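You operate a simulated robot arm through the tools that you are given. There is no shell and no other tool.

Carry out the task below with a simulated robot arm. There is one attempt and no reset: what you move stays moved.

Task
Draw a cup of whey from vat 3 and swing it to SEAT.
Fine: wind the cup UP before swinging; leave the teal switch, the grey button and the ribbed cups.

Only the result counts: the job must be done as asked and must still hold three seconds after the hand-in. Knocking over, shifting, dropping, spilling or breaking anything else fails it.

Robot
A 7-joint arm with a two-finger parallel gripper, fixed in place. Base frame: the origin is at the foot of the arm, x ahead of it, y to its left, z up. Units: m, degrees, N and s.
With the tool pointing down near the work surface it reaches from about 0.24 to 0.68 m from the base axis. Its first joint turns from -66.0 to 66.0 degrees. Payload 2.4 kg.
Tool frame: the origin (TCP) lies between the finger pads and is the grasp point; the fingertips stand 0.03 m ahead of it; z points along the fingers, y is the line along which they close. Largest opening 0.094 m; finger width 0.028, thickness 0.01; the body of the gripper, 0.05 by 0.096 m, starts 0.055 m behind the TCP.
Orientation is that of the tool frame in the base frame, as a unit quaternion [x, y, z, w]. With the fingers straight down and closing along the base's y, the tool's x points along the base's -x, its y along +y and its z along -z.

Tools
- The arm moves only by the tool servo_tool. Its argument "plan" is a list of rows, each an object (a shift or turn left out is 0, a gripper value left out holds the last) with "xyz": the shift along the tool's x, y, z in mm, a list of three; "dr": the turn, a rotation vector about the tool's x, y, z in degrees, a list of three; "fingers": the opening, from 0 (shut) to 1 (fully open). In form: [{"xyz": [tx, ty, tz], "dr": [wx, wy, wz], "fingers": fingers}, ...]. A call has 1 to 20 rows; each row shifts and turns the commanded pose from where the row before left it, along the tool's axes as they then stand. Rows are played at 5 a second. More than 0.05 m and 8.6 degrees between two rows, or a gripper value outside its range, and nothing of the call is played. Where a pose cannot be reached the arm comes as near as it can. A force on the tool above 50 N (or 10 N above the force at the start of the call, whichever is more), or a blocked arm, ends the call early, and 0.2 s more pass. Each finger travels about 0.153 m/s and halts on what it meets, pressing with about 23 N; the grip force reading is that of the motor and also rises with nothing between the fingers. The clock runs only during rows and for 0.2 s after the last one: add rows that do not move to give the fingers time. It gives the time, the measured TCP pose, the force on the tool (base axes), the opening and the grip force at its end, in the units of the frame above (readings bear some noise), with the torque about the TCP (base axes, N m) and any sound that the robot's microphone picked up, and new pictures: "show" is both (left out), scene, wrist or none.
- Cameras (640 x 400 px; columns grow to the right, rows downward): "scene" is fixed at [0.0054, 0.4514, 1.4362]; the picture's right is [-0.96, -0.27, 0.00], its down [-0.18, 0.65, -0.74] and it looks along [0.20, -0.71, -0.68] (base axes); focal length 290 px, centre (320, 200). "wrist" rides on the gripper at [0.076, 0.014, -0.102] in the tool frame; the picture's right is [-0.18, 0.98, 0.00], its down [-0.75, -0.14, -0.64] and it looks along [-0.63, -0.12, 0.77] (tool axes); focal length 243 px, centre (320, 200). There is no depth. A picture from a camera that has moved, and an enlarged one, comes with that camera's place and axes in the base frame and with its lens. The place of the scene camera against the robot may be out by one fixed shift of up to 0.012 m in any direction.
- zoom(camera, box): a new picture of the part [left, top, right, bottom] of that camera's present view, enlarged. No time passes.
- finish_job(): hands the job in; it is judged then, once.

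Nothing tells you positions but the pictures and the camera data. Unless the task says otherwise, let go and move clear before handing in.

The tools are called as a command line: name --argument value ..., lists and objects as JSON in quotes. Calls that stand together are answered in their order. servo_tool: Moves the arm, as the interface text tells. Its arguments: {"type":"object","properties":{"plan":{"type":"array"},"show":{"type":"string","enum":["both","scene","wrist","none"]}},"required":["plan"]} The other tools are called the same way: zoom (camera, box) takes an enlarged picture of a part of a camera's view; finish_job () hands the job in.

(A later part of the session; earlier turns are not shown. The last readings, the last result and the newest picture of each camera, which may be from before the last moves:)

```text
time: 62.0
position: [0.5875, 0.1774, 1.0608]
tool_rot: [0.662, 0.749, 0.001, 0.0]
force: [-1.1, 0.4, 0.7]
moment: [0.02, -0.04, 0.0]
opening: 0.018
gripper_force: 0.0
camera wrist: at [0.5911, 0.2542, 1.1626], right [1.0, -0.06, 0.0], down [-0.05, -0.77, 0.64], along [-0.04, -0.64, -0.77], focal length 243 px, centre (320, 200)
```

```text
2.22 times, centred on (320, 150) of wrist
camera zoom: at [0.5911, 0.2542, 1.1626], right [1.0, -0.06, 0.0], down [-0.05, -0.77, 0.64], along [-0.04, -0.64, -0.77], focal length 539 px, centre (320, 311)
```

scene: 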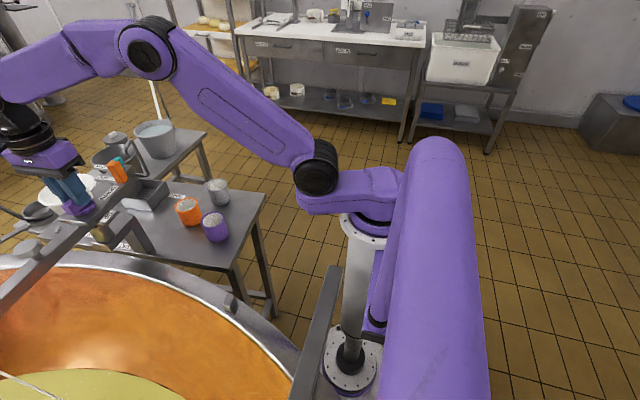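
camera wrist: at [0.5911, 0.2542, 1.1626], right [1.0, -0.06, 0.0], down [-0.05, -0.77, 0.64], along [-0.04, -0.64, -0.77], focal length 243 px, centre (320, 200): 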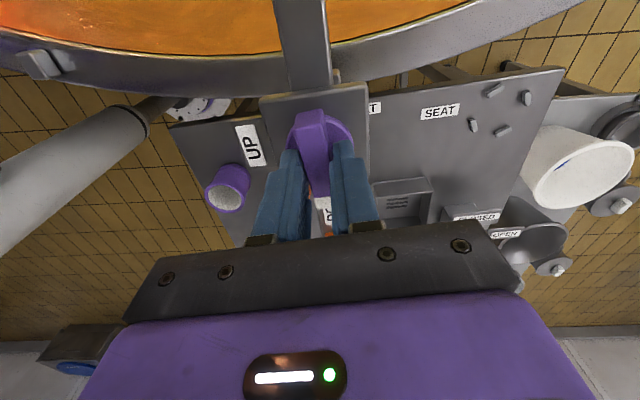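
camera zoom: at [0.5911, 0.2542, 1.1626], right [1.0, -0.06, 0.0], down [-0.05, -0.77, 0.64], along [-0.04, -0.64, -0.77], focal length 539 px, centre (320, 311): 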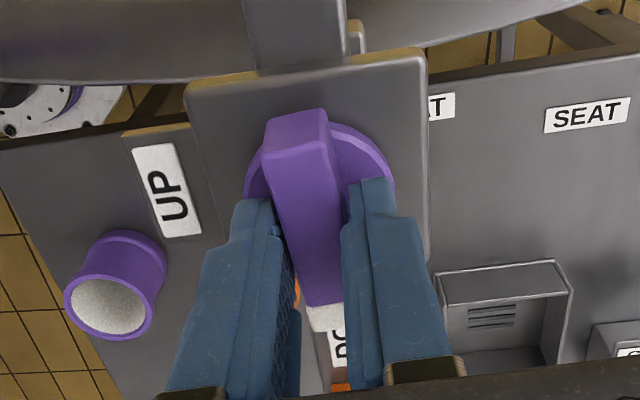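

The cup is fully submerged, and the pointer is about 5° short of DOWN. I'll finish the last few degrees, then wait a moment for it to fill.

servo_tool --plan '[{"dr": [0, 0, 2]}, {"dr": [0, 0, 2]}, {"dr": [0, 0, 2]}, {"dr": [0, 0, 2]}, {}, {}, {}, {}, {}]' --show "wrist"

zoom --camera "scene" --box '[0, 390, 200, 400]'

zoom --camera "wrist" --box '[220, 60, 420, 240]'

```text
time: 64.0
position: [0.5878, 0.1786, 1.0585]
tool_rot: [0.713, 0.701, 0.0, 0.0]
force: [-0.4, -0.4, 0.0]
moment: [-0.04, -0.01, 0.02]
opening: 0.0187
gripper_force: 0.6
camera wrist: at [0.6016, 0.2534, 1.1616], right [0.98, -0.2, 0.0], down [-0.15, -0.75, 0.64], along [-0.13, -0.63, -0.77], focal length 243 px, centre (320, 200)
```

wrist: 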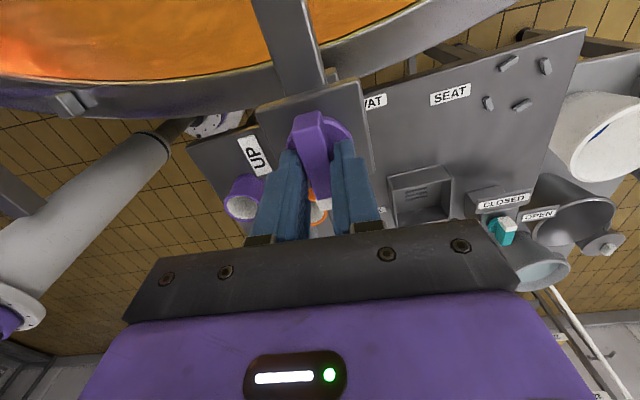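

```text
3.20 times, centred on (100, 395) of scene
camera zoom: at [0.0053, 0.4514, 1.4362], right [-0.96, -0.27, 0.0], down [-0.18, 0.65, -0.74], along [0.2, -0.71, -0.68], focal length 929 px, centre (1024, -424)
```

zoom: 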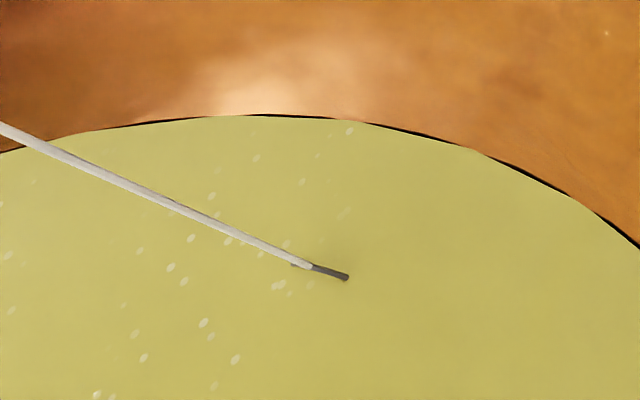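

```text
2.22 times, centred on (320, 150) of wrist
camera zoom: at [0.6016, 0.2534, 1.1616], right [0.98, -0.2, 0.0], down [-0.15, -0.75, 0.64], along [-0.13, -0.63, -0.77], focal length 539 px, centre (320, 311)
```

zoom: 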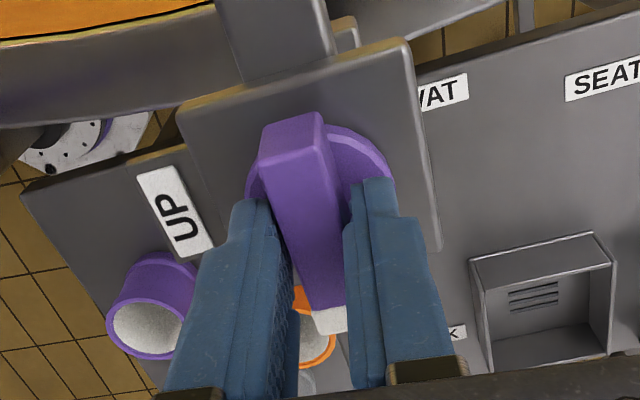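

The cup has been submerged for a couple of seconds and the knob is at DOWN. Now I'll wind it back up counter-clockwise, gently, in stages.

servo_tool --plan '[{"dr": [0, 0, -2]}, {"dr": [0, 0, -3]}, {"dr": [0, 0, -4]}, {"dr": [0, 0, -4]}, {"dr": [0, 0, -4]}, {"dr": [0, 0, -4]}, {"dr": [0, 0, -4]}, {"dr": [0, 0, -4]}, {"dr": [0, 0, -4]}, {"dr": [0, 0, -4]}, {"dr": [0, 0, -4]}, {"dr": [0, 0, -4]}, {"dr": [0, 0, -4]}, {"dr": [0, 0, -4]}, {"dr": [0, 0, -4]}, {"dr": [0, 0, -4]}, {"dr": [0, 0, -4]}, {"dr": [0, 0, -4]}, {"dr": [0, 0, -3]}, {"dr": [0, 0, -2]}]' --show "both"

zoom --camera "scene" --box '[0, 390, 200, 400]'

zoom --camera "wrist" --box '[220, 0, 640, 240]'

```text
time: 68.2
position: [0.5864, 0.1777, 1.0589]
tool_rot: [0.147, 0.989, -0.001, -0.001]
force: [-0.6, -0.6, -0.1]
moment: [0.02, -0.01, -0.01]
opening: 0.0181
gripper_force: 0.1
camera wrist: at [0.5169, 0.2125, 1.1615], right [0.46, 0.89, 0.0], down [0.68, -0.35, 0.64], along [0.57, -0.3, -0.77], focal length 243 px, centre (320, 200)
```

scene: 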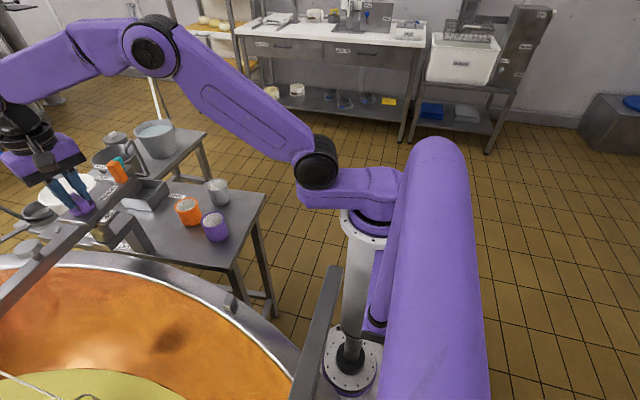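
wrist: 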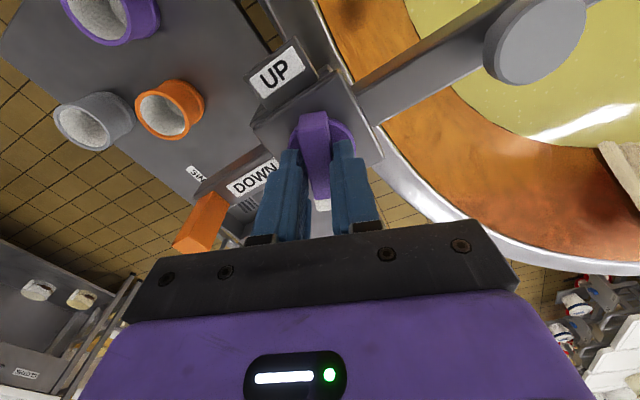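

```text
3.20 times, centred on (100, 395) of scene
camera zoom: at [0.0054, 0.4514, 1.4362], right [-0.96, -0.27, 0.0], down [-0.18, 0.65, -0.74], along [0.2, -0.71, -0.68], focal length 929 px, centre (1024, -424)
```

zoom: 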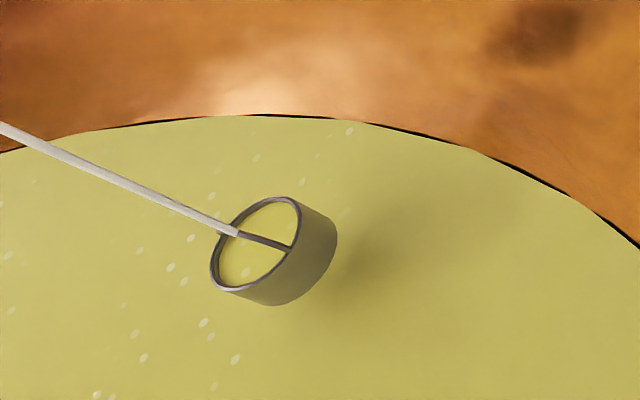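

```text
1.52 times, centred on (430, 120) of wrist
camera zoom: at [0.5169, 0.2125, 1.1615], right [0.46, 0.89, 0.0], down [0.68, -0.35, 0.64], along [0.57, -0.3, -0.77], focal length 370 px, centre (152, 322)
```

zoom: 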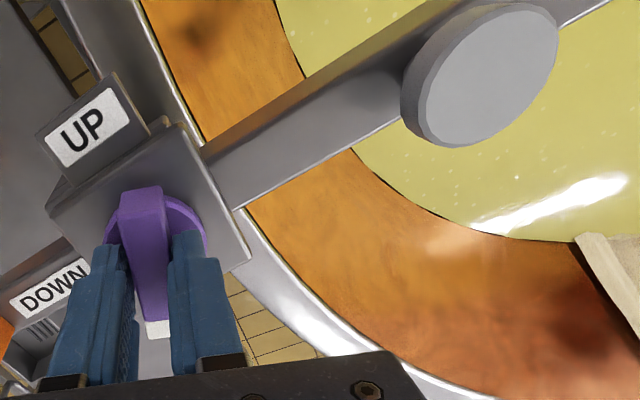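

The cup is full of whey and rising out. I'll continue winding up.

servo_tool --plan '[{"dr": [0, 0, -2]}, {"dr": [0, 0, -3]}, {"dr": [0, 0, -4]}, {"dr": [0, 0, -4]}, {"dr": [0, 0, -4.5]}, {"dr": [0, 0, -5]}, {"dr": [0, 0, -5]}, {"dr": [0, 0, -5]}, {"dr": [0, 0, -5]}, {"dr": [0, 0, -5]}, {"dr": [0, 0, -5]}, {"dr": [0, 0, -5]}, {"dr": [0, 0, -5]}, {"dr": [0, 0, -5]}, {"dr": [0, 0, -5]}, {"dr": [0, 0, -5]}, {"dr": [0, 0, -4.5]}, {"dr": [0, 0, -4]}, {"dr": [0, 0, -3]}, {"dr": [0, 0, -2]}]' --show "both"

zoom --camera "scene" --box '[0, 360, 200, 400]'

zoom --camera "wrist" --box '[220, 60, 420, 240]'

```text
time: 72.4
position: [0.5857, 0.1789, 1.0587]
tool_rot: [-0.568, 0.823, 0.0, 0.0]
force: [1.3, -0.4, 0.2]
moment: [0.02, -0.06, 0.0]
opening: 0.0184
gripper_force: 0.5
camera wrist: at [0.5453, 0.112, 1.1617], right [-0.85, 0.52, 0.0], down [0.4, 0.65, 0.64], along [0.33, 0.55, -0.77], focal length 243 px, centre (320, 200)
```

scene: 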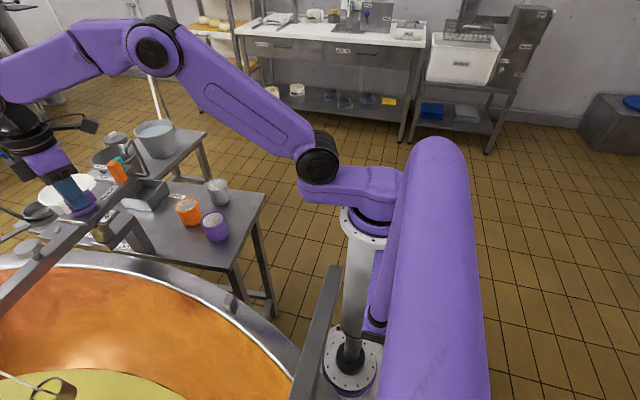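
wrist: 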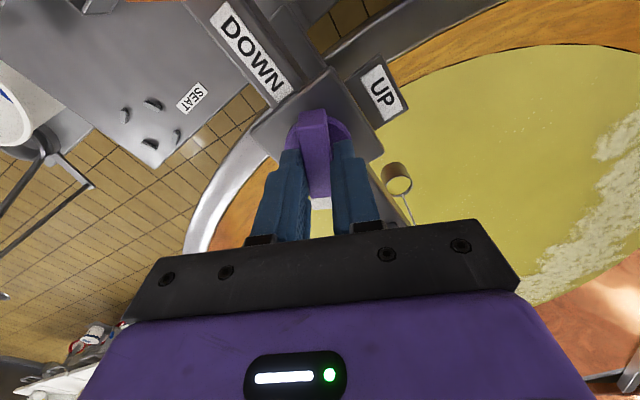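

```text
3.20 times, centred on (100, 380) of scene
camera zoom: at [0.0054, 0.4514, 1.4362], right [-0.96, -0.27, 0.0], down [-0.18, 0.65, -0.74], along [0.2, -0.71, -0.68], focal length 929 px, centre (1024, -376)
```

zoom: 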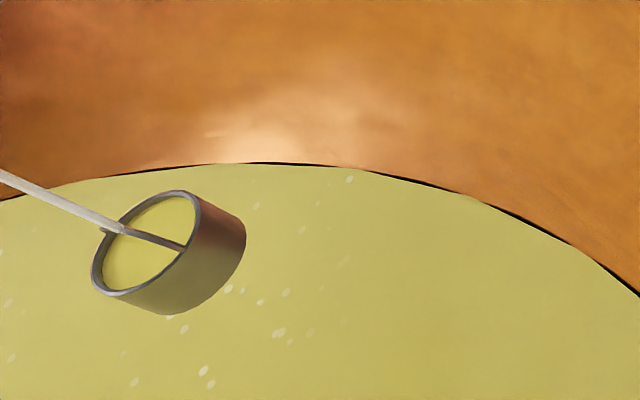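

```text
2.22 times, centred on (320, 150) of wrist
camera zoom: at [0.5453, 0.112, 1.1617], right [-0.85, 0.52, 0.0], down [0.4, 0.65, 0.64], along [0.33, 0.55, -0.77], focal length 539 px, centre (320, 311)
```

zoom: 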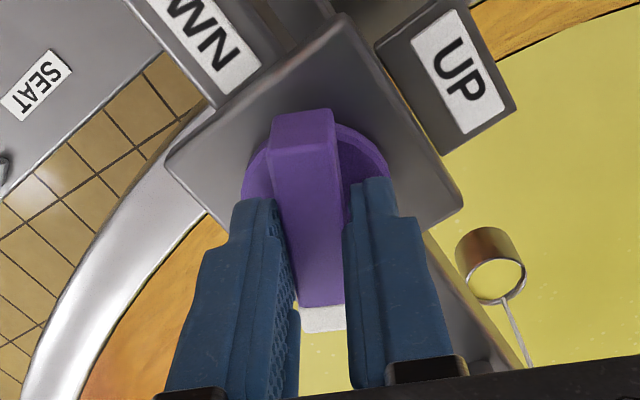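

The cup is full and well clear of the surface. I'll open the fingers and check the knob holds under load before re-gripping.

servo_tool --plan '[{"fingers": 0.35}, {"fingers": 1.0}, {}, {}]' --show "wrist"

zoom --camera "wrist" --box '[220, 60, 420, 240]'

zoom --camera "scene" --box '[0, 360, 200, 400]'

```text
time: 73.4
position: [0.5875, 0.1793, 1.059]
tool_rot: [-0.567, 0.824, 0.0, -0.001]
force: [0.1, -0.1, 0.5]
moment: [0.01, -0.04, 0.02]
opening: 0.0943
gripper_force: 0.1
camera wrist: at [0.5452, 0.112, 1.1618], right [-0.85, 0.52, 0.0], down [0.4, 0.65, 0.64], along [0.34, 0.55, -0.77], focal length 243 px, centre (320, 200)
```

wrist: 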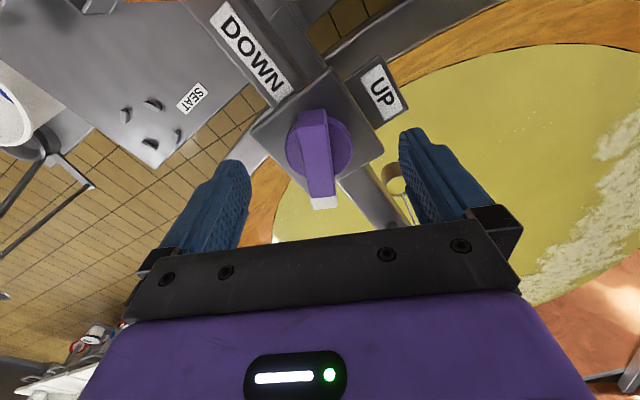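

```text
2.22 times, centred on (320, 150) of wrist
camera zoom: at [0.5452, 0.112, 1.1618], right [-0.85, 0.52, 0.0], down [0.4, 0.65, 0.64], along [0.34, 0.55, -0.77], focal length 539 px, centre (320, 311)
```

zoom: 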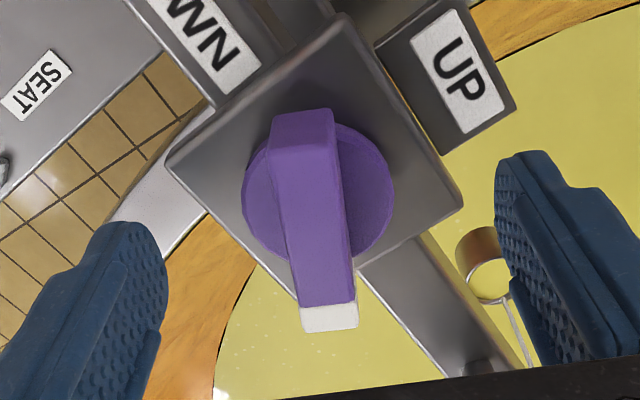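

```text
3.20 times, centred on (100, 380) of scene
camera zoom: at [0.0054, 0.4514, 1.4362], right [-0.96, -0.27, 0.0], down [-0.18, 0.65, -0.74], along [0.2, -0.71, -0.68], focal length 929 px, centre (1024, -376)
```

zoom: 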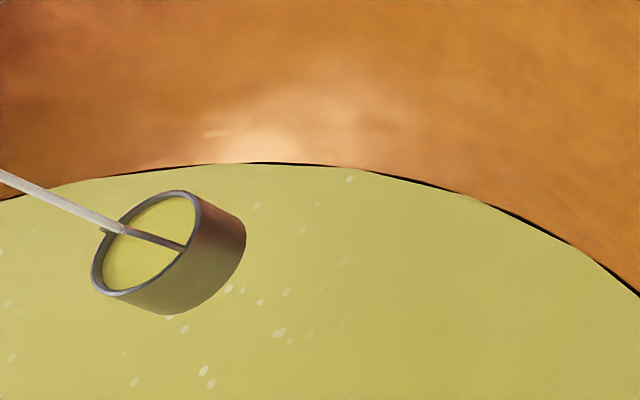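

It holds firmly under load. I'll re-yaw 180° clockwise around the knob with the fingers open.

servo_tool --plan '[{"dr": [0, 0, 8.2]}, {"dr": [0, 0, 8.2]}, {"dr": [0, 0, 8.2]}, {"dr": [0, 0, 8.2]}, {"dr": [0, 0, 8.2]}, {"dr": [0, 0, 8.2]}, {"dr": [0, 0, 8.2]}, {"dr": [0, 0, 8.2]}, {"dr": [0, 0, 8.2]}, {"dr": [0, 0, 8.2]}, {"dr": [0, 0, 8.2]}, {"dr": [0, 0, 8.2]}, {"dr": [0, 0, 8.2]}, {"dr": [0, 0, 8.2]}, {"dr": [0, 0, 8.2]}, {"dr": [0, 0, 8.2]}, {"dr": [0, 0, 8.2]}, {"dr": [0, 0, 8.2]}, {"dr": [0, 0, 8.2]}, {"dr": [0, 0, 8.2]}]' --show "none"

servo_tool --plan '[{"dr": [0, 0, 8]}, {"dr": [0, 0, 8]}, {"dr": [0, 0, 6]}, {}]' --show "wrist"

zoom --camera "wrist" --box '[220, 60, 420, 240]'

```text
time: 77.6
position: [0.5874, 0.1794, 1.0592]
tool_rot: [0.738, 0.675, 0.0, 0.0]
force: [0.0, 0.3, 0.5]
moment: [0.0, 0.06, 0.02]
opening: 0.094
gripper_force: 0.0
```

```text
time: 78.6
position: [0.5871, 0.1786, 1.0596]
tool_rot: [0.853, 0.523, 0.001, 0.0]
force: [-0.6, 0.2, -0.3]
moment: [0.0, -0.01, -0.04]
opening: 0.094
gripper_force: 0.1
camera wrist: at [0.6332, 0.239, 1.1621], right [0.79, -0.61, 0.0], down [-0.47, -0.61, 0.64], along [-0.39, -0.51, -0.77], focal length 243 px, centre (320, 200)
```

wrist: 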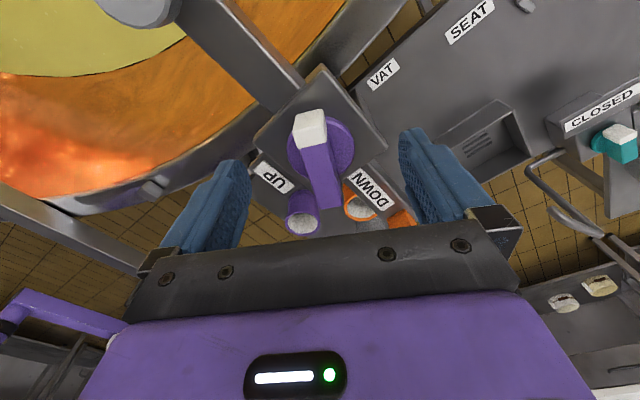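

```text
2.22 times, centred on (320, 150) of wrist
camera zoom: at [0.6332, 0.239, 1.1621], right [0.79, -0.61, 0.0], down [-0.47, -0.61, 0.64], along [-0.39, -0.51, -0.77], focal length 539 px, centre (320, 311)
```

zoom: 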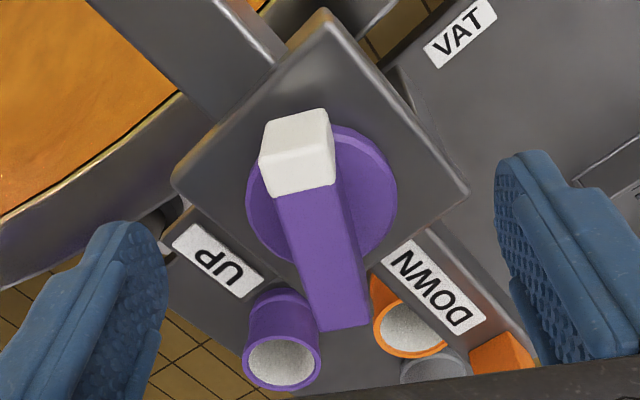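

Aligned again at about 120° from UP. I'll close to the loose fit and wind up another ~75°.

servo_tool --plan '[{"fingers": 0.19}, {}, {}, {"dr": [0, 0, -2]}, {"dr": [0, 0, -3]}, {"dr": [0, 0, -4]}, {"dr": [0, 0, -5]}, {"dr": [0, 0, -5]}, {"dr": [0, 0, -5]}, {"dr": [0, 0, -5]}, {"dr": [0, 0, -5]}, {"dr": [0, 0, -5]}, {"dr": [0, 0, -5]}, {"dr": [0, 0, -5]}, {"dr": [0, 0, -5]}, {"dr": [0, 0, -5]}, {"dr": [0, 0, -5]}, {"dr": [0, 0, -4]}, {"dr": [0, 0, -3]}, {"dr": [0, 0, -2]}]' --show "both"

zoom --camera "scene" --box '[0, 250, 200, 400]'

zoom --camera "wrist" --box '[220, 60, 420, 240]'

```text
time: 82.8
position: [0.5885, 0.1785, 1.0584]
tool_rot: [0.374, 0.927, 0.0, -0.001]
force: [-0.8, -0.5, 0.8]
moment: [-0.04, -0.02, -0.03]
opening: 0.0185
gripper_force: 0.1
camera wrist: at [0.5408, 0.2407, 1.1616], right [0.81, 0.58, 0.0], down [0.45, -0.62, 0.64], along [0.37, -0.52, -0.77], focal length 243 px, centre (320, 200)
```

scene: 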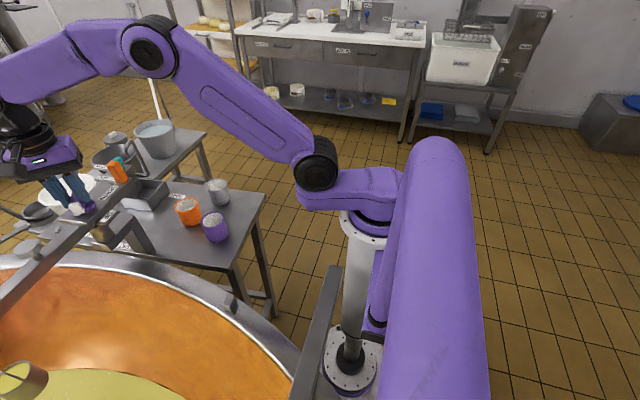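
wrist: 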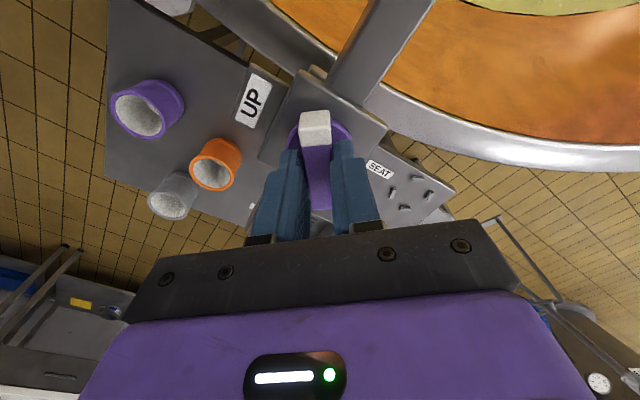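

```text
2.67 times, centred on (100, 325) of scene
camera zoom: at [0.0053, 0.4514, 1.4362], right [-0.96, -0.27, 0.0], down [-0.18, 0.65, -0.74], along [0.2, -0.71, -0.68], focal length 774 px, centre (907, -133)
```

zoom: 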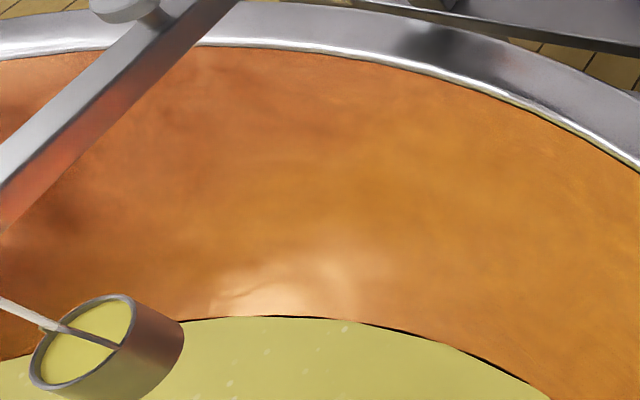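

```text
2.22 times, centred on (320, 150) of wrist
camera zoom: at [0.5408, 0.2407, 1.1616], right [0.81, 0.58, 0.0], down [0.45, -0.62, 0.64], along [0.37, -0.52, -0.77], focal length 539 px, centre (320, 311)
```

zoom: 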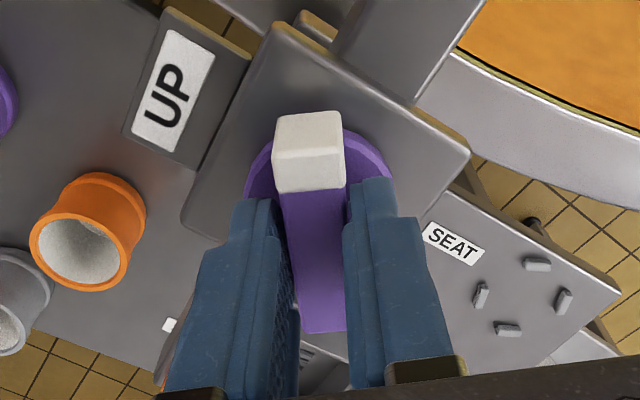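

The full cup is well up, about 50° from UP. I'll wind slowly the rest of the way to the UP stop.

servo_tool --plan '[{"dr": [0, 0, -2]}, {"dr": [0, 0, -3]}, {"dr": [0, 0, -4]}, {"dr": [0, 0, -4]}, {"dr": [0, 0, -4]}, {"dr": [0, 0, -4]}, {"dr": [0, 0, -4]}, {"dr": [0, 0, -4]}, {"dr": [0, 0, -4]}, {"dr": [0, 0, -4]}, {"dr": [0, 0, -3]}, {"dr": [0, 0, -3]}, {"dr": [0, 0, -2]}, {"dr": [0, 0, -2]}, {"dr": [0, 0, -1]}, {}]' --show "both"

zoom --camera "scene" --box '[0, 170, 200, 400]'

zoom --camera "wrist" --box '[220, 60, 420, 240]'

```text
time: 86.2
position: [0.5871, 0.1791, 1.0603]
tool_rot: [-0.036, 0.999, 0.0, 0.001]
force: [0.2, 1.8, 0.0]
moment: [0.04, -0.03, 0.01]
opening: 0.0185
gripper_force: 1.2
camera wrist: at [0.5092, 0.1859, 1.1623], right [0.11, 0.99, 0.0], down [0.76, -0.09, 0.64], along [0.64, -0.07, -0.77], focal length 243 px, centre (320, 200)
```

scene: 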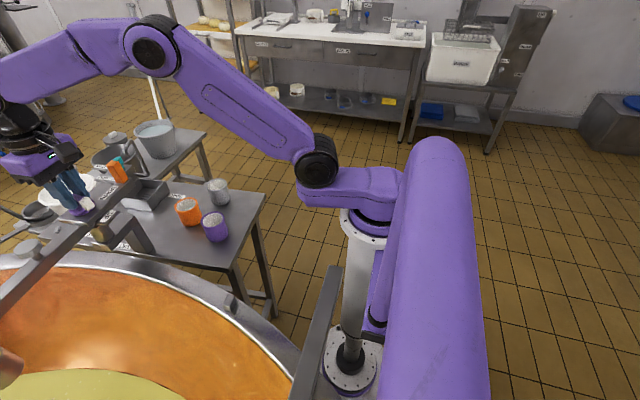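
wrist: 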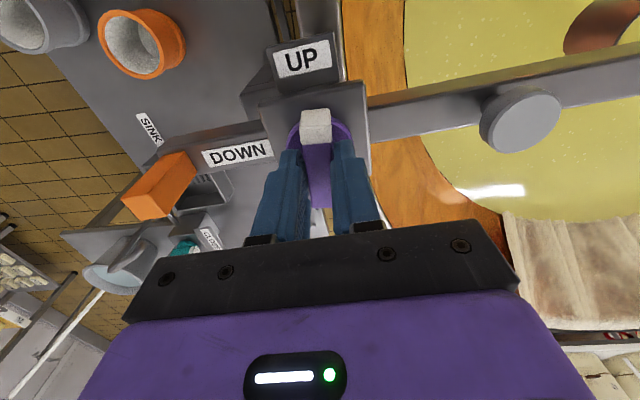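

```text
1.74 times, centred on (100, 285) of scene
camera zoom: at [0.0054, 0.4514, 1.4362], right [-0.96, -0.27, 0.0], down [-0.18, 0.65, -0.74], along [0.2, -0.71, -0.68], focal length 505 px, centre (703, 52)
```

zoom: 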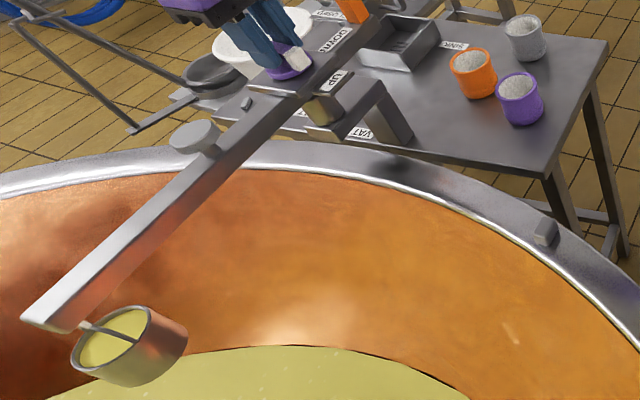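

```text
2.22 times, centred on (320, 150) of wrist
camera zoom: at [0.5092, 0.1859, 1.1623], right [0.11, 0.99, 0.0], down [0.76, -0.09, 0.64], along [0.64, -0.07, -0.77], focal length 539 px, centre (320, 311)
```

zoom: 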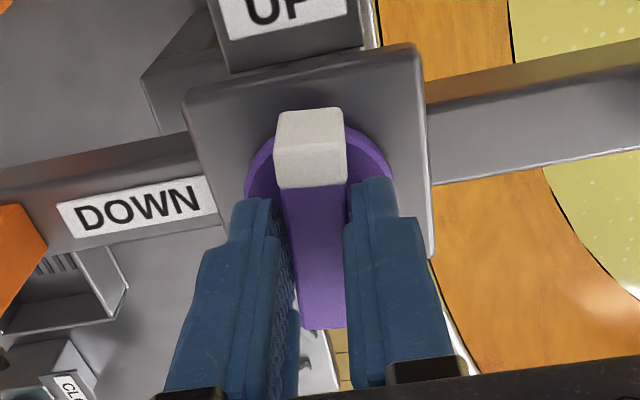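

Almost at UP; the wrench play leaves the knob a few degrees short. I'll nudge it onto the stop gently.

servo_tool --plan '[{"dr": [0, 0, -1.5]}, {"dr": [0, 0, -1.5]}, {"dr": [0, 0, -1.5]}, {"dr": [0, 0, -1.5]}, {"dr": [0, 0, -1.5]}, {}]' --show "wrist"

zoom --camera "scene" --box '[0, 170, 200, 400]'

zoom --camera "wrist" --box '[220, 60, 420, 240]'

```text
time: 87.6
position: [0.5872, 0.1786, 1.0591]
tool_rot: [-0.103, 0.995, 0.0, 0.0]
force: [1.2, -2.1, 1.9]
moment: [-0.01, -0.02, -0.04]
opening: 0.0196
gripper_force: 1.6
camera wrist: at [0.5082, 0.1757, 1.1614], right [-0.02, 1.0, 0.0], down [0.77, 0.01, 0.64], along [0.64, 0.01, -0.77], focal length 243 px, centre (320, 200)
```

wrist: 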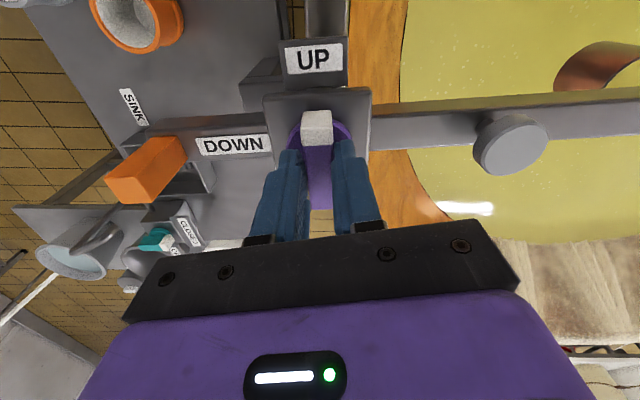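

```text
1.74 times, centred on (100, 285) of scene
camera zoom: at [0.0054, 0.4514, 1.4362], right [-0.96, -0.27, 0.0], down [-0.18, 0.65, -0.74], along [0.2, -0.71, -0.68], focal length 505 px, centre (703, 52)
```

zoom: 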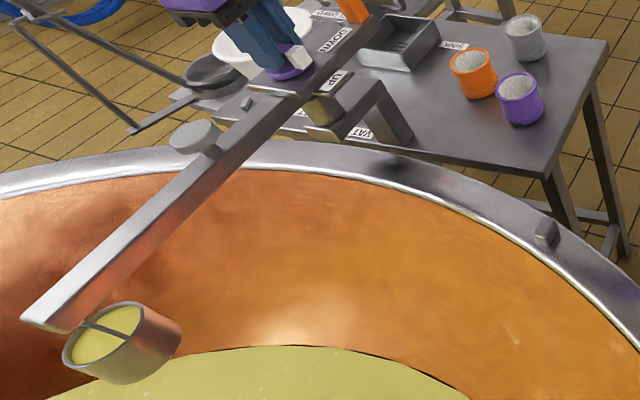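

```text
2.22 times, centred on (320, 150) of wrist
camera zoom: at [0.5082, 0.1757, 1.1614], right [-0.02, 1.0, 0.0], down [0.77, 0.01, 0.64], along [0.64, 0.01, -0.77], focal length 539 px, centre (320, 311)
```

zoom: 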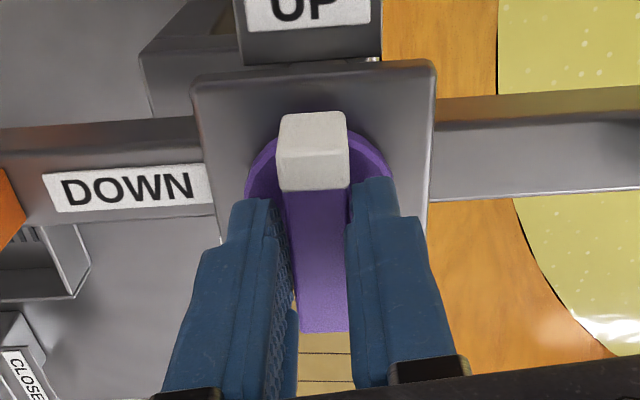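

The cup is back to its original UP height, full of whey, with the pointer square on UP. I'll press it firmly to the stop, release, rise, and go back above the orange handle.

servo_tool --plan '[{"dr": [0, 0, -2]}, {}, {"fingers": 1.0}, {}, {"xyz": [0, 0, -25]}, {"xyz": [0, 0, -35]}, {"xyz": [0, 0, -25], "dr": [0, 0, -7.8]}, {"dr": [0, 0, -7.8]}, {"dr": [0, 0, -7.8]}, {"dr": [0, 0, -7.8]}, {"dr": [0, 0, -7.8]}, {"dr": [0, 0, -7.8]}, {"dr": [0, 0, -7.8]}, {"dr": [0, 0, -7.8]}, {"dr": [0, 0, -7.8]}, {"dr": [0, 0, -7.8]}, {"xyz": [36.3, 0, 0]}, {"xyz": [36.3, 0, 0]}, {"xyz": [36.3, 0, 0]}, {}]' --show "both"

zoom --camera "scene" --box '[0, 170, 200, 400]'

zoom --camera "wrist" --box '[220, 0, 420, 240]'

```text
time: 91.8
position: [0.5917, 0.0693, 1.1462]
tool_rot: [0.717, -0.697, 0.0, 0.0]
force: [-0.6, 1.1, 0.0]
moment: [-0.03, -0.03, 0.0]
opening: 0.0941
gripper_force: 0.0
camera wrist: at [0.5783, -0.0087, 1.2482], right [-0.99, 0.16, 0.0], down [0.12, 0.76, 0.64], along [0.1, 0.63, -0.77], focal length 243 px, centre (320, 200)
```

scene: 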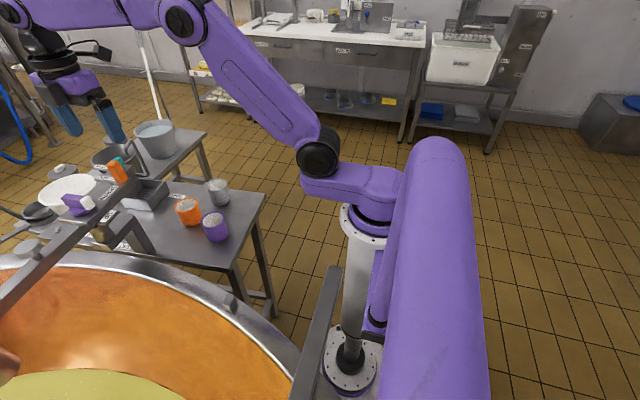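
wrist: 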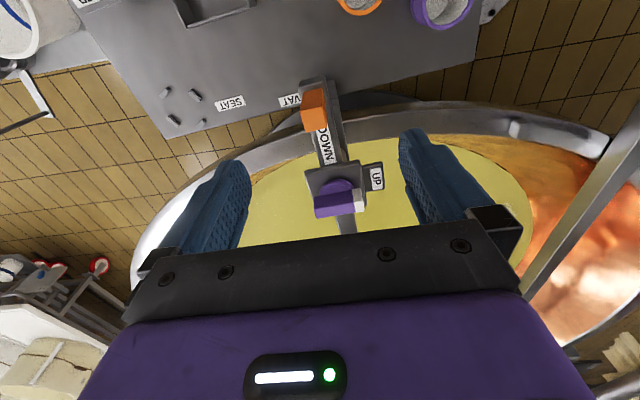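

```text
1.74 times, centred on (100, 285) of scene
camera zoom: at [0.0054, 0.4514, 1.4362], right [-0.96, -0.27, 0.0], down [-0.18, 0.65, -0.74], along [0.2, -0.71, -0.68], focal length 505 px, centre (703, 52)
```

zoom: 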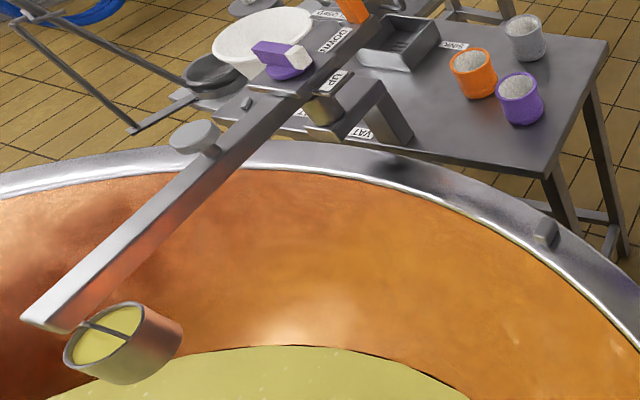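

```text
1.67 times, centred on (320, 120) of wrist
camera zoom: at [0.5783, -0.0087, 1.2482], right [-0.99, 0.16, 0.0], down [0.12, 0.76, 0.64], along [0.1, 0.63, -0.77], focal length 404 px, centre (320, 333)
```

zoom: 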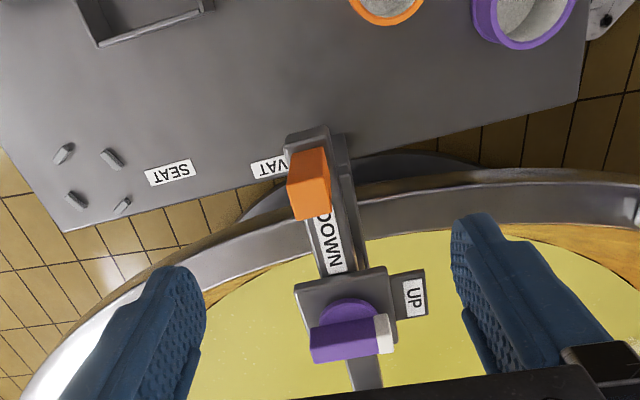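

The cup remains up and full. I'll zoom on the handle to align precisely before descending.

zoom --camera "wrist" --box '[270, 60, 370, 150]'

```text
4.44 times, centred on (320, 105) of wrist
camera zoom: at [0.5783, -0.0087, 1.2482], right [-0.99, 0.16, 0.0], down [0.12, 0.76, 0.64], along [0.1, 0.63, -0.77], focal length 1078 px, centre (320, 622)
```

zoom: 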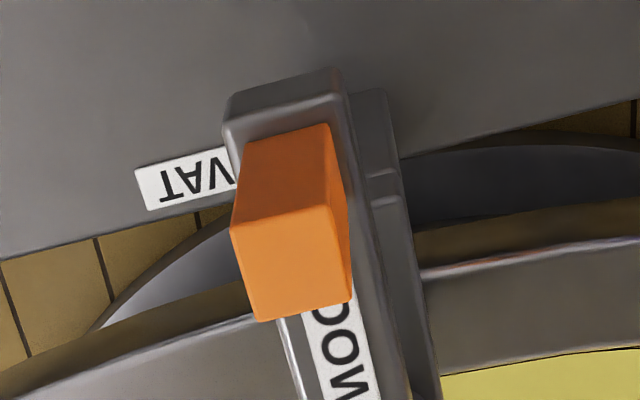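

The handle centre is at (0.596, 0.067) with the bar at about 274.5°. I'll align, descend around it, and close to a loose cage.

servo_tool --plan '[{"xyz": [2.5, -4.2, 0], "dr": [0, 0, -2.5]}, {"xyz": [0, 0, 40]}, {"xyz": [0, 0, 35]}, {"xyz": [0, 0, 15]}, {"xyz": [0, 0, 11]}, {}, {"fingers": 0.5}, {"fingers": 0.3}, {}]' --show "wrist"

zoom --camera "wrist" --box '[220, 60, 420, 240]'

```text
time: 93.8
position: [0.5925, 0.0675, 1.0428]
tool_rot: [0.732, -0.681, 0.0, 0.0]
force: [-0.1, 0.1, -0.3]
moment: [-0.02, 0.02, 0.02]
opening: 0.0286
gripper_force: 0.8
camera wrist: at [0.5824, -0.0104, 1.1452], right [-0.99, 0.11, 0.0], down [0.09, 0.76, 0.64], along [0.07, 0.64, -0.77], focal length 243 px, centre (320, 200)
```

wrist: 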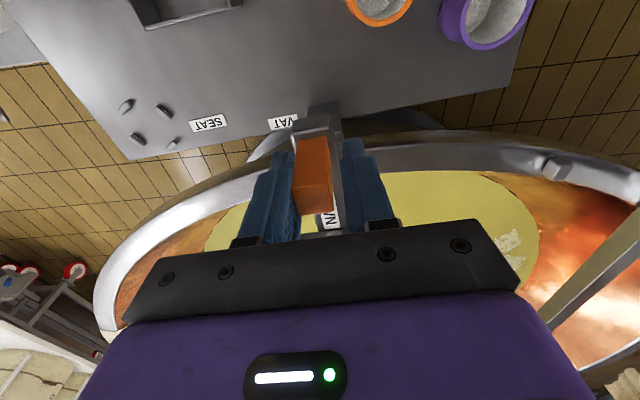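

```text
2.22 times, centred on (320, 150) of wrist
camera zoom: at [0.5824, -0.0104, 1.1452], right [-0.99, 0.11, 0.0], down [0.09, 0.76, 0.64], along [0.07, 0.64, -0.77], focal length 539 px, centre (320, 311)
```

zoom: 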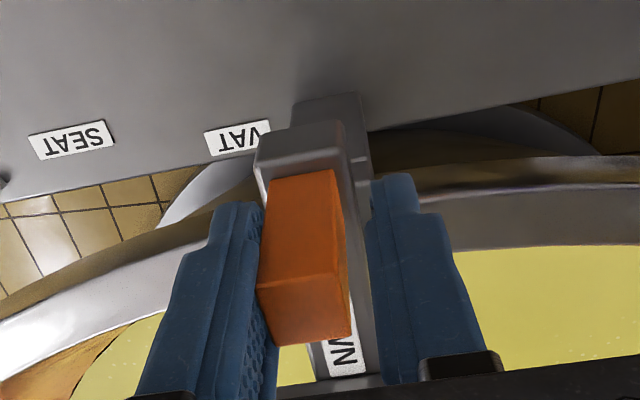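

The handle sits nearer the +x finger, so I'll shift 3 mm that way and close to about 20 mm.

servo_tool --plan '[{"xyz": [0, -3, 0]}, {}, {"fingers": 0.215}, {}, {}]' --show "wrist"

zoom --camera "wrist" --box '[220, 60, 420, 240]'

zoom --camera "scene" --box '[0, 170, 200, 400]'

```text
time: 95.0
position: [0.5957, 0.0682, 1.0432]
tool_rot: [0.732, -0.681, 0.001, 0.0]
force: [2.9, 0.3, -1.9]
moment: [0.0, 0.02, 0.03]
opening: 0.0212
gripper_force: 1.1
camera wrist: at [0.5858, -0.01, 1.1458], right [-0.99, 0.11, 0.0], down [0.09, 0.76, 0.64], along [0.07, 0.64, -0.77], focal length 243 px, centre (320, 200)
```

wrist: 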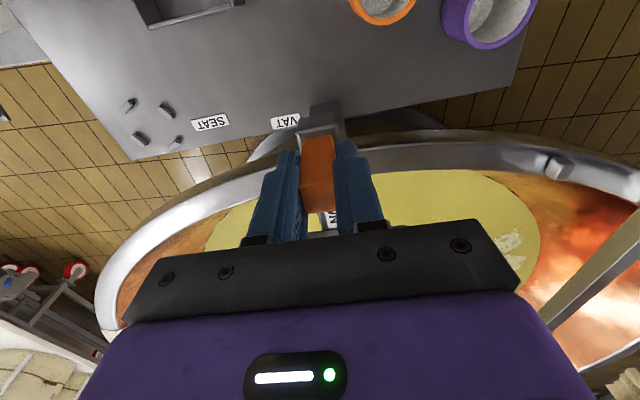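

```text
2.22 times, centred on (320, 150) of wrist
camera zoom: at [0.5858, -0.01, 1.1458], right [-0.99, 0.11, 0.0], down [0.09, 0.76, 0.64], along [0.07, 0.64, -0.77], focal length 539 px, centre (320, 311)
```

zoom: 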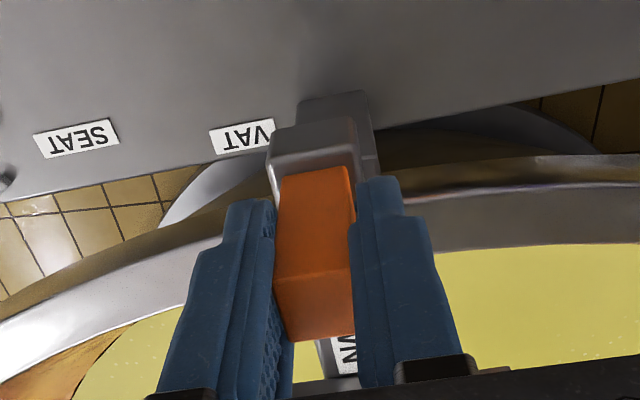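

```text
1.74 times, centred on (100, 285) of scene
camera zoom: at [0.0055, 0.4514, 1.4362], right [-0.96, -0.27, 0.0], down [-0.18, 0.65, -0.74], along [0.2, -0.71, -0.68], focal length 505 px, centre (703, 52)
```

zoom: 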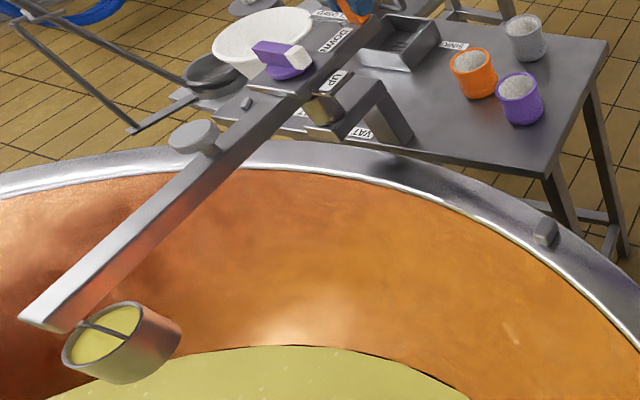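

The handle is caged and the full cup is up. I'll swing clockwise toward SEAT slowly with ramped steps to avoid sloshing.

servo_tool --plan '[{"xyz": [0, 0.97, 0], "dr": [0, 0, 0.5]}, {"xyz": [-0.02, 1.94, 0], "dr": [0, 0, 1]}, {"xyz": [-0.04, 2.91, 0], "dr": [0, 0, 1.5]}, {"xyz": [-0.07, 3.87, 0], "dr": [0, 0, 2]}, {"xyz": [-0.07, 3.87, 0], "dr": [0, 0, 2]}, {"xyz": [-0.1, 4.84, 0], "dr": [0, 0, 2.5]}, {"xyz": [-0.1, 4.84, 0], "dr": [0, 0, 2.5]}, {"xyz": [-0.1, 4.84, 0], "dr": [0, 0, 2.5]}, {"xyz": [-0.1, 4.84, 0], "dr": [0, 0, 2.5]}, {"xyz": [-0.1, 4.84, 0], "dr": [0, 0, 2.5]}, {"xyz": [-0.1, 4.84, 0], "dr": [0, 0, 2.5]}, {"xyz": [-0.1, 4.84, 0], "dr": [0, 0, 2.5]}, {"xyz": [-0.1, 4.84, 0], "dr": [0, 0, 2.5]}, {"xyz": [-0.1, 4.84, 0], "dr": [0, 0, 2.5]}, {"xyz": [-0.1, 4.84, 0], "dr": [0, 0, 2.5]}, {"xyz": [-0.07, 3.87, 0], "dr": [0, 0, 2]}, {"xyz": [-0.07, 3.87, 0], "dr": [0, 0, 2]}, {"xyz": [-0.04, 2.91, 0], "dr": [0, 0, 1.5]}, {"xyz": [-0.02, 1.94, 0], "dr": [0, 0, 1]}, {"xyz": [0, 0.97, 0], "dr": [0, 0, 0.5]}]' --show "both"

zoom --camera "scene" --box '[0, 170, 200, 400]'

zoom --camera "scene" --box '[0, 240, 10, 400]'

```text
time: 99.2
position: [0.5264, 0.0871, 1.0437]
tool_rot: [-0.462, 0.887, -0.001, 0.001]
force: [0.7, -0.3, -0.7]
moment: [0.02, 0.0, 0.05]
opening: 0.0213
gripper_force: 0.9
camera wrist: at [0.4699, 0.0312, 1.1459], right [-0.7, 0.71, 0.0], down [0.55, 0.54, 0.64], along [0.46, 0.45, -0.77], focal length 243 px, centre (320, 200)
```

scene: 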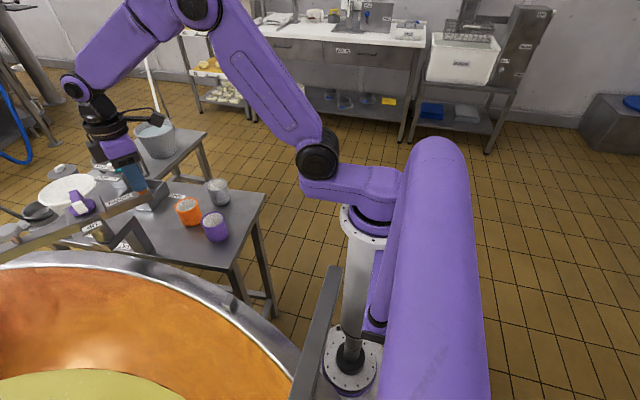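
wrist: 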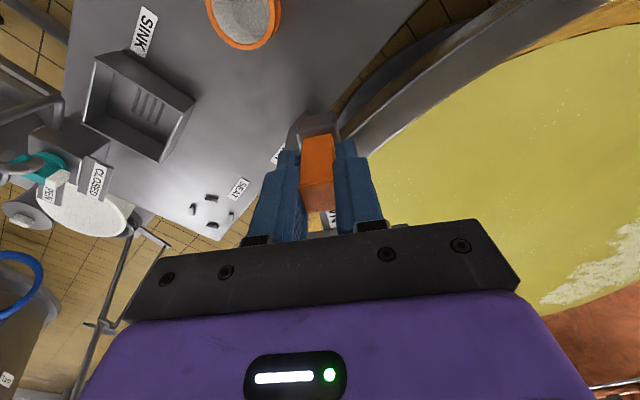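

```text
1.74 times, centred on (100, 285) of scene
camera zoom: at [0.0054, 0.4514, 1.4362], right [-0.96, -0.27, 0.0], down [-0.18, 0.65, -0.74], along [0.2, -0.71, -0.68], focal length 505 px, centre (703, 52)
```

zoom: 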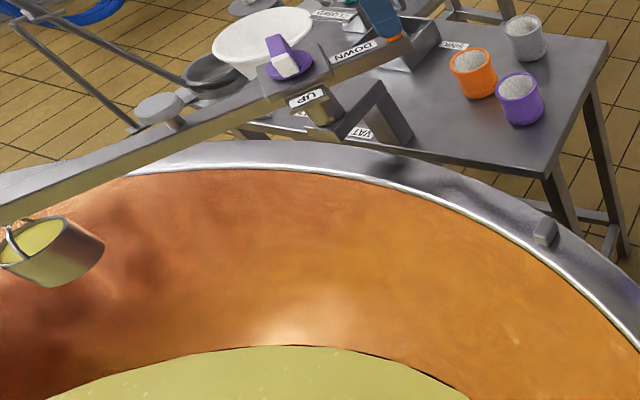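

```text
2.50 times, centred on (5, 320) of scene
camera zoom: at [0.0054, 0.4514, 1.4362], right [-0.96, -0.27, 0.0], down [-0.18, 0.65, -0.74], along [0.2, -0.71, -0.68], focal length 726 px, centre (1108, -100)
```

zoom: 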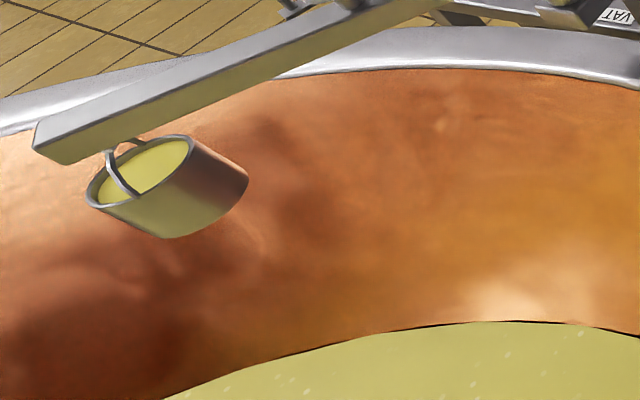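

Still full and level. I'll run the same ramped arc again, another 39°.

servo_tool --plan '[{"xyz": [0, 0.97, 0], "dr": [0, 0, 0.5]}, {"xyz": [-0.02, 1.94, 0], "dr": [0, 0, 1]}, {"xyz": [-0.04, 2.91, 0], "dr": [0, 0, 1.5]}, {"xyz": [-0.07, 3.87, 0], "dr": [0, 0, 2]}, {"xyz": [-0.07, 3.87, 0], "dr": [0, 0, 2]}, {"xyz": [-0.1, 4.84, 0], "dr": [0, 0, 2.5]}, {"xyz": [-0.1, 4.84, 0], "dr": [0, 0, 2.5]}, {"xyz": [-0.1, 4.84, 0], "dr": [0, 0, 2.5]}, {"xyz": [-0.1, 4.84, 0], "dr": [0, 0, 2.5]}, {"xyz": [-0.1, 4.84, 0], "dr": [0, 0, 2.5]}, {"xyz": [-0.1, 4.84, 0], "dr": [0, 0, 2.5]}, {"xyz": [-0.1, 4.84, 0], "dr": [0, 0, 2.5]}, {"xyz": [-0.1, 4.84, 0], "dr": [0, 0, 2.5]}, {"xyz": [-0.1, 4.84, 0], "dr": [0, 0, 2.5]}, {"xyz": [-0.1, 4.84, 0], "dr": [0, 0, 2.5]}, {"xyz": [-0.07, 3.87, 0], "dr": [0, 0, 2]}, {"xyz": [-0.07, 3.87, 0], "dr": [0, 0, 2]}, {"xyz": [-0.04, 2.91, 0], "dr": [0, 0, 1.5]}, {"xyz": [-0.02, 1.94, 0], "dr": [0, 0, 1]}, {"xyz": [0, 0.97, 0], "dr": [0, 0, 0.5]}]' --show "both"

zoom --camera "scene" --box '[0, 150, 100, 300]'

zoom --camera "scene" --box '[0, 160, 10, 320]'

```text
time: 103.4
position: [0.4844, 0.1475, 1.0432]
tool_rot: [-0.14, 0.99, 0.0, 0.0]
force: [0.0, -1.8, 0.1]
moment: [0.01, 0.01, -0.01]
opening: 0.0211
gripper_force: 0.9
camera wrist: at [0.4056, 0.1383, 1.1462], right [-0.1, 1.0, 0.0], down [0.76, 0.07, 0.64], along [0.64, 0.06, -0.77], focal length 243 px, centre (320, 200)
```

scene: 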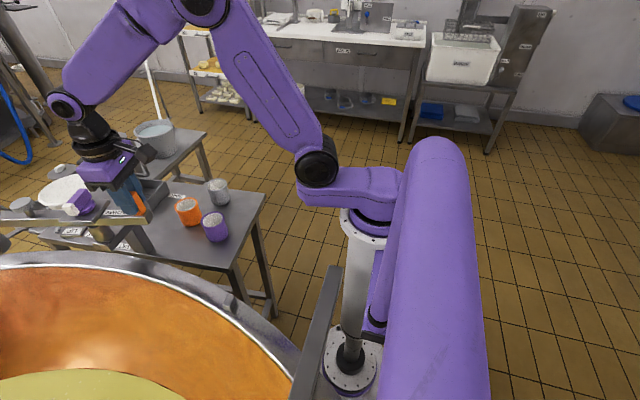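
wrist: 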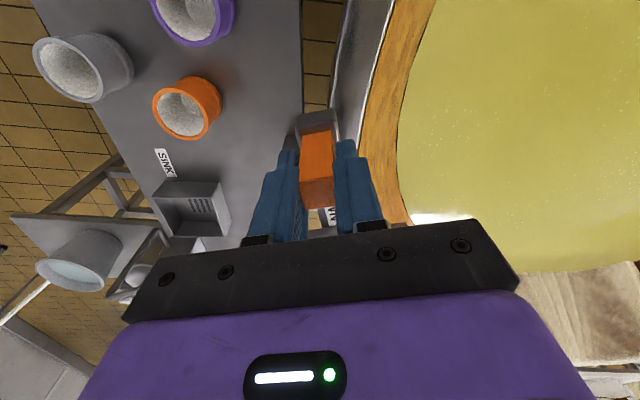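

```text
2.67 times, centred on (50, 225) of scene
camera zoom: at [0.0054, 0.4514, 1.4362], right [-0.96, -0.27, 0.0], down [-0.18, 0.65, -0.74], along [0.2, -0.71, -0.68], focal length 774 px, centre (1040, 133)
```

zoom: 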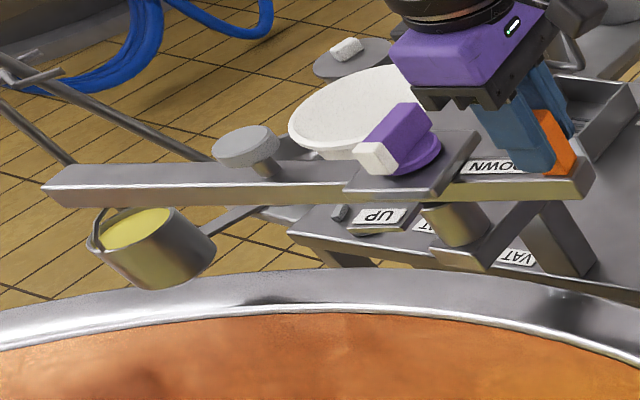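

```text
2.50 times, centred on (5, 240) of scene
camera zoom: at [0.0054, 0.4514, 1.4362], right [-0.96, -0.27, 0.0], down [-0.18, 0.65, -0.74], along [0.2, -0.71, -0.68], focal length 726 px, centre (1108, 100)
```

zoom: 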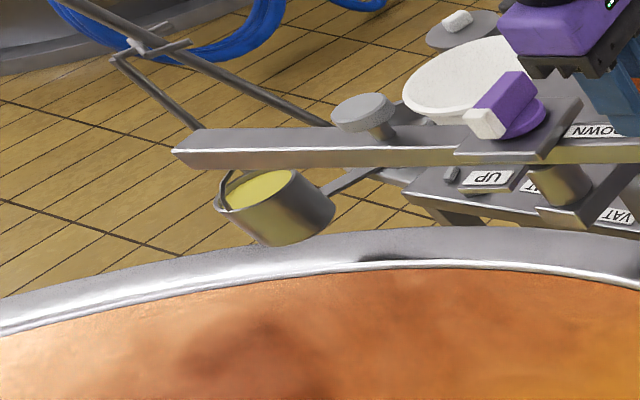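

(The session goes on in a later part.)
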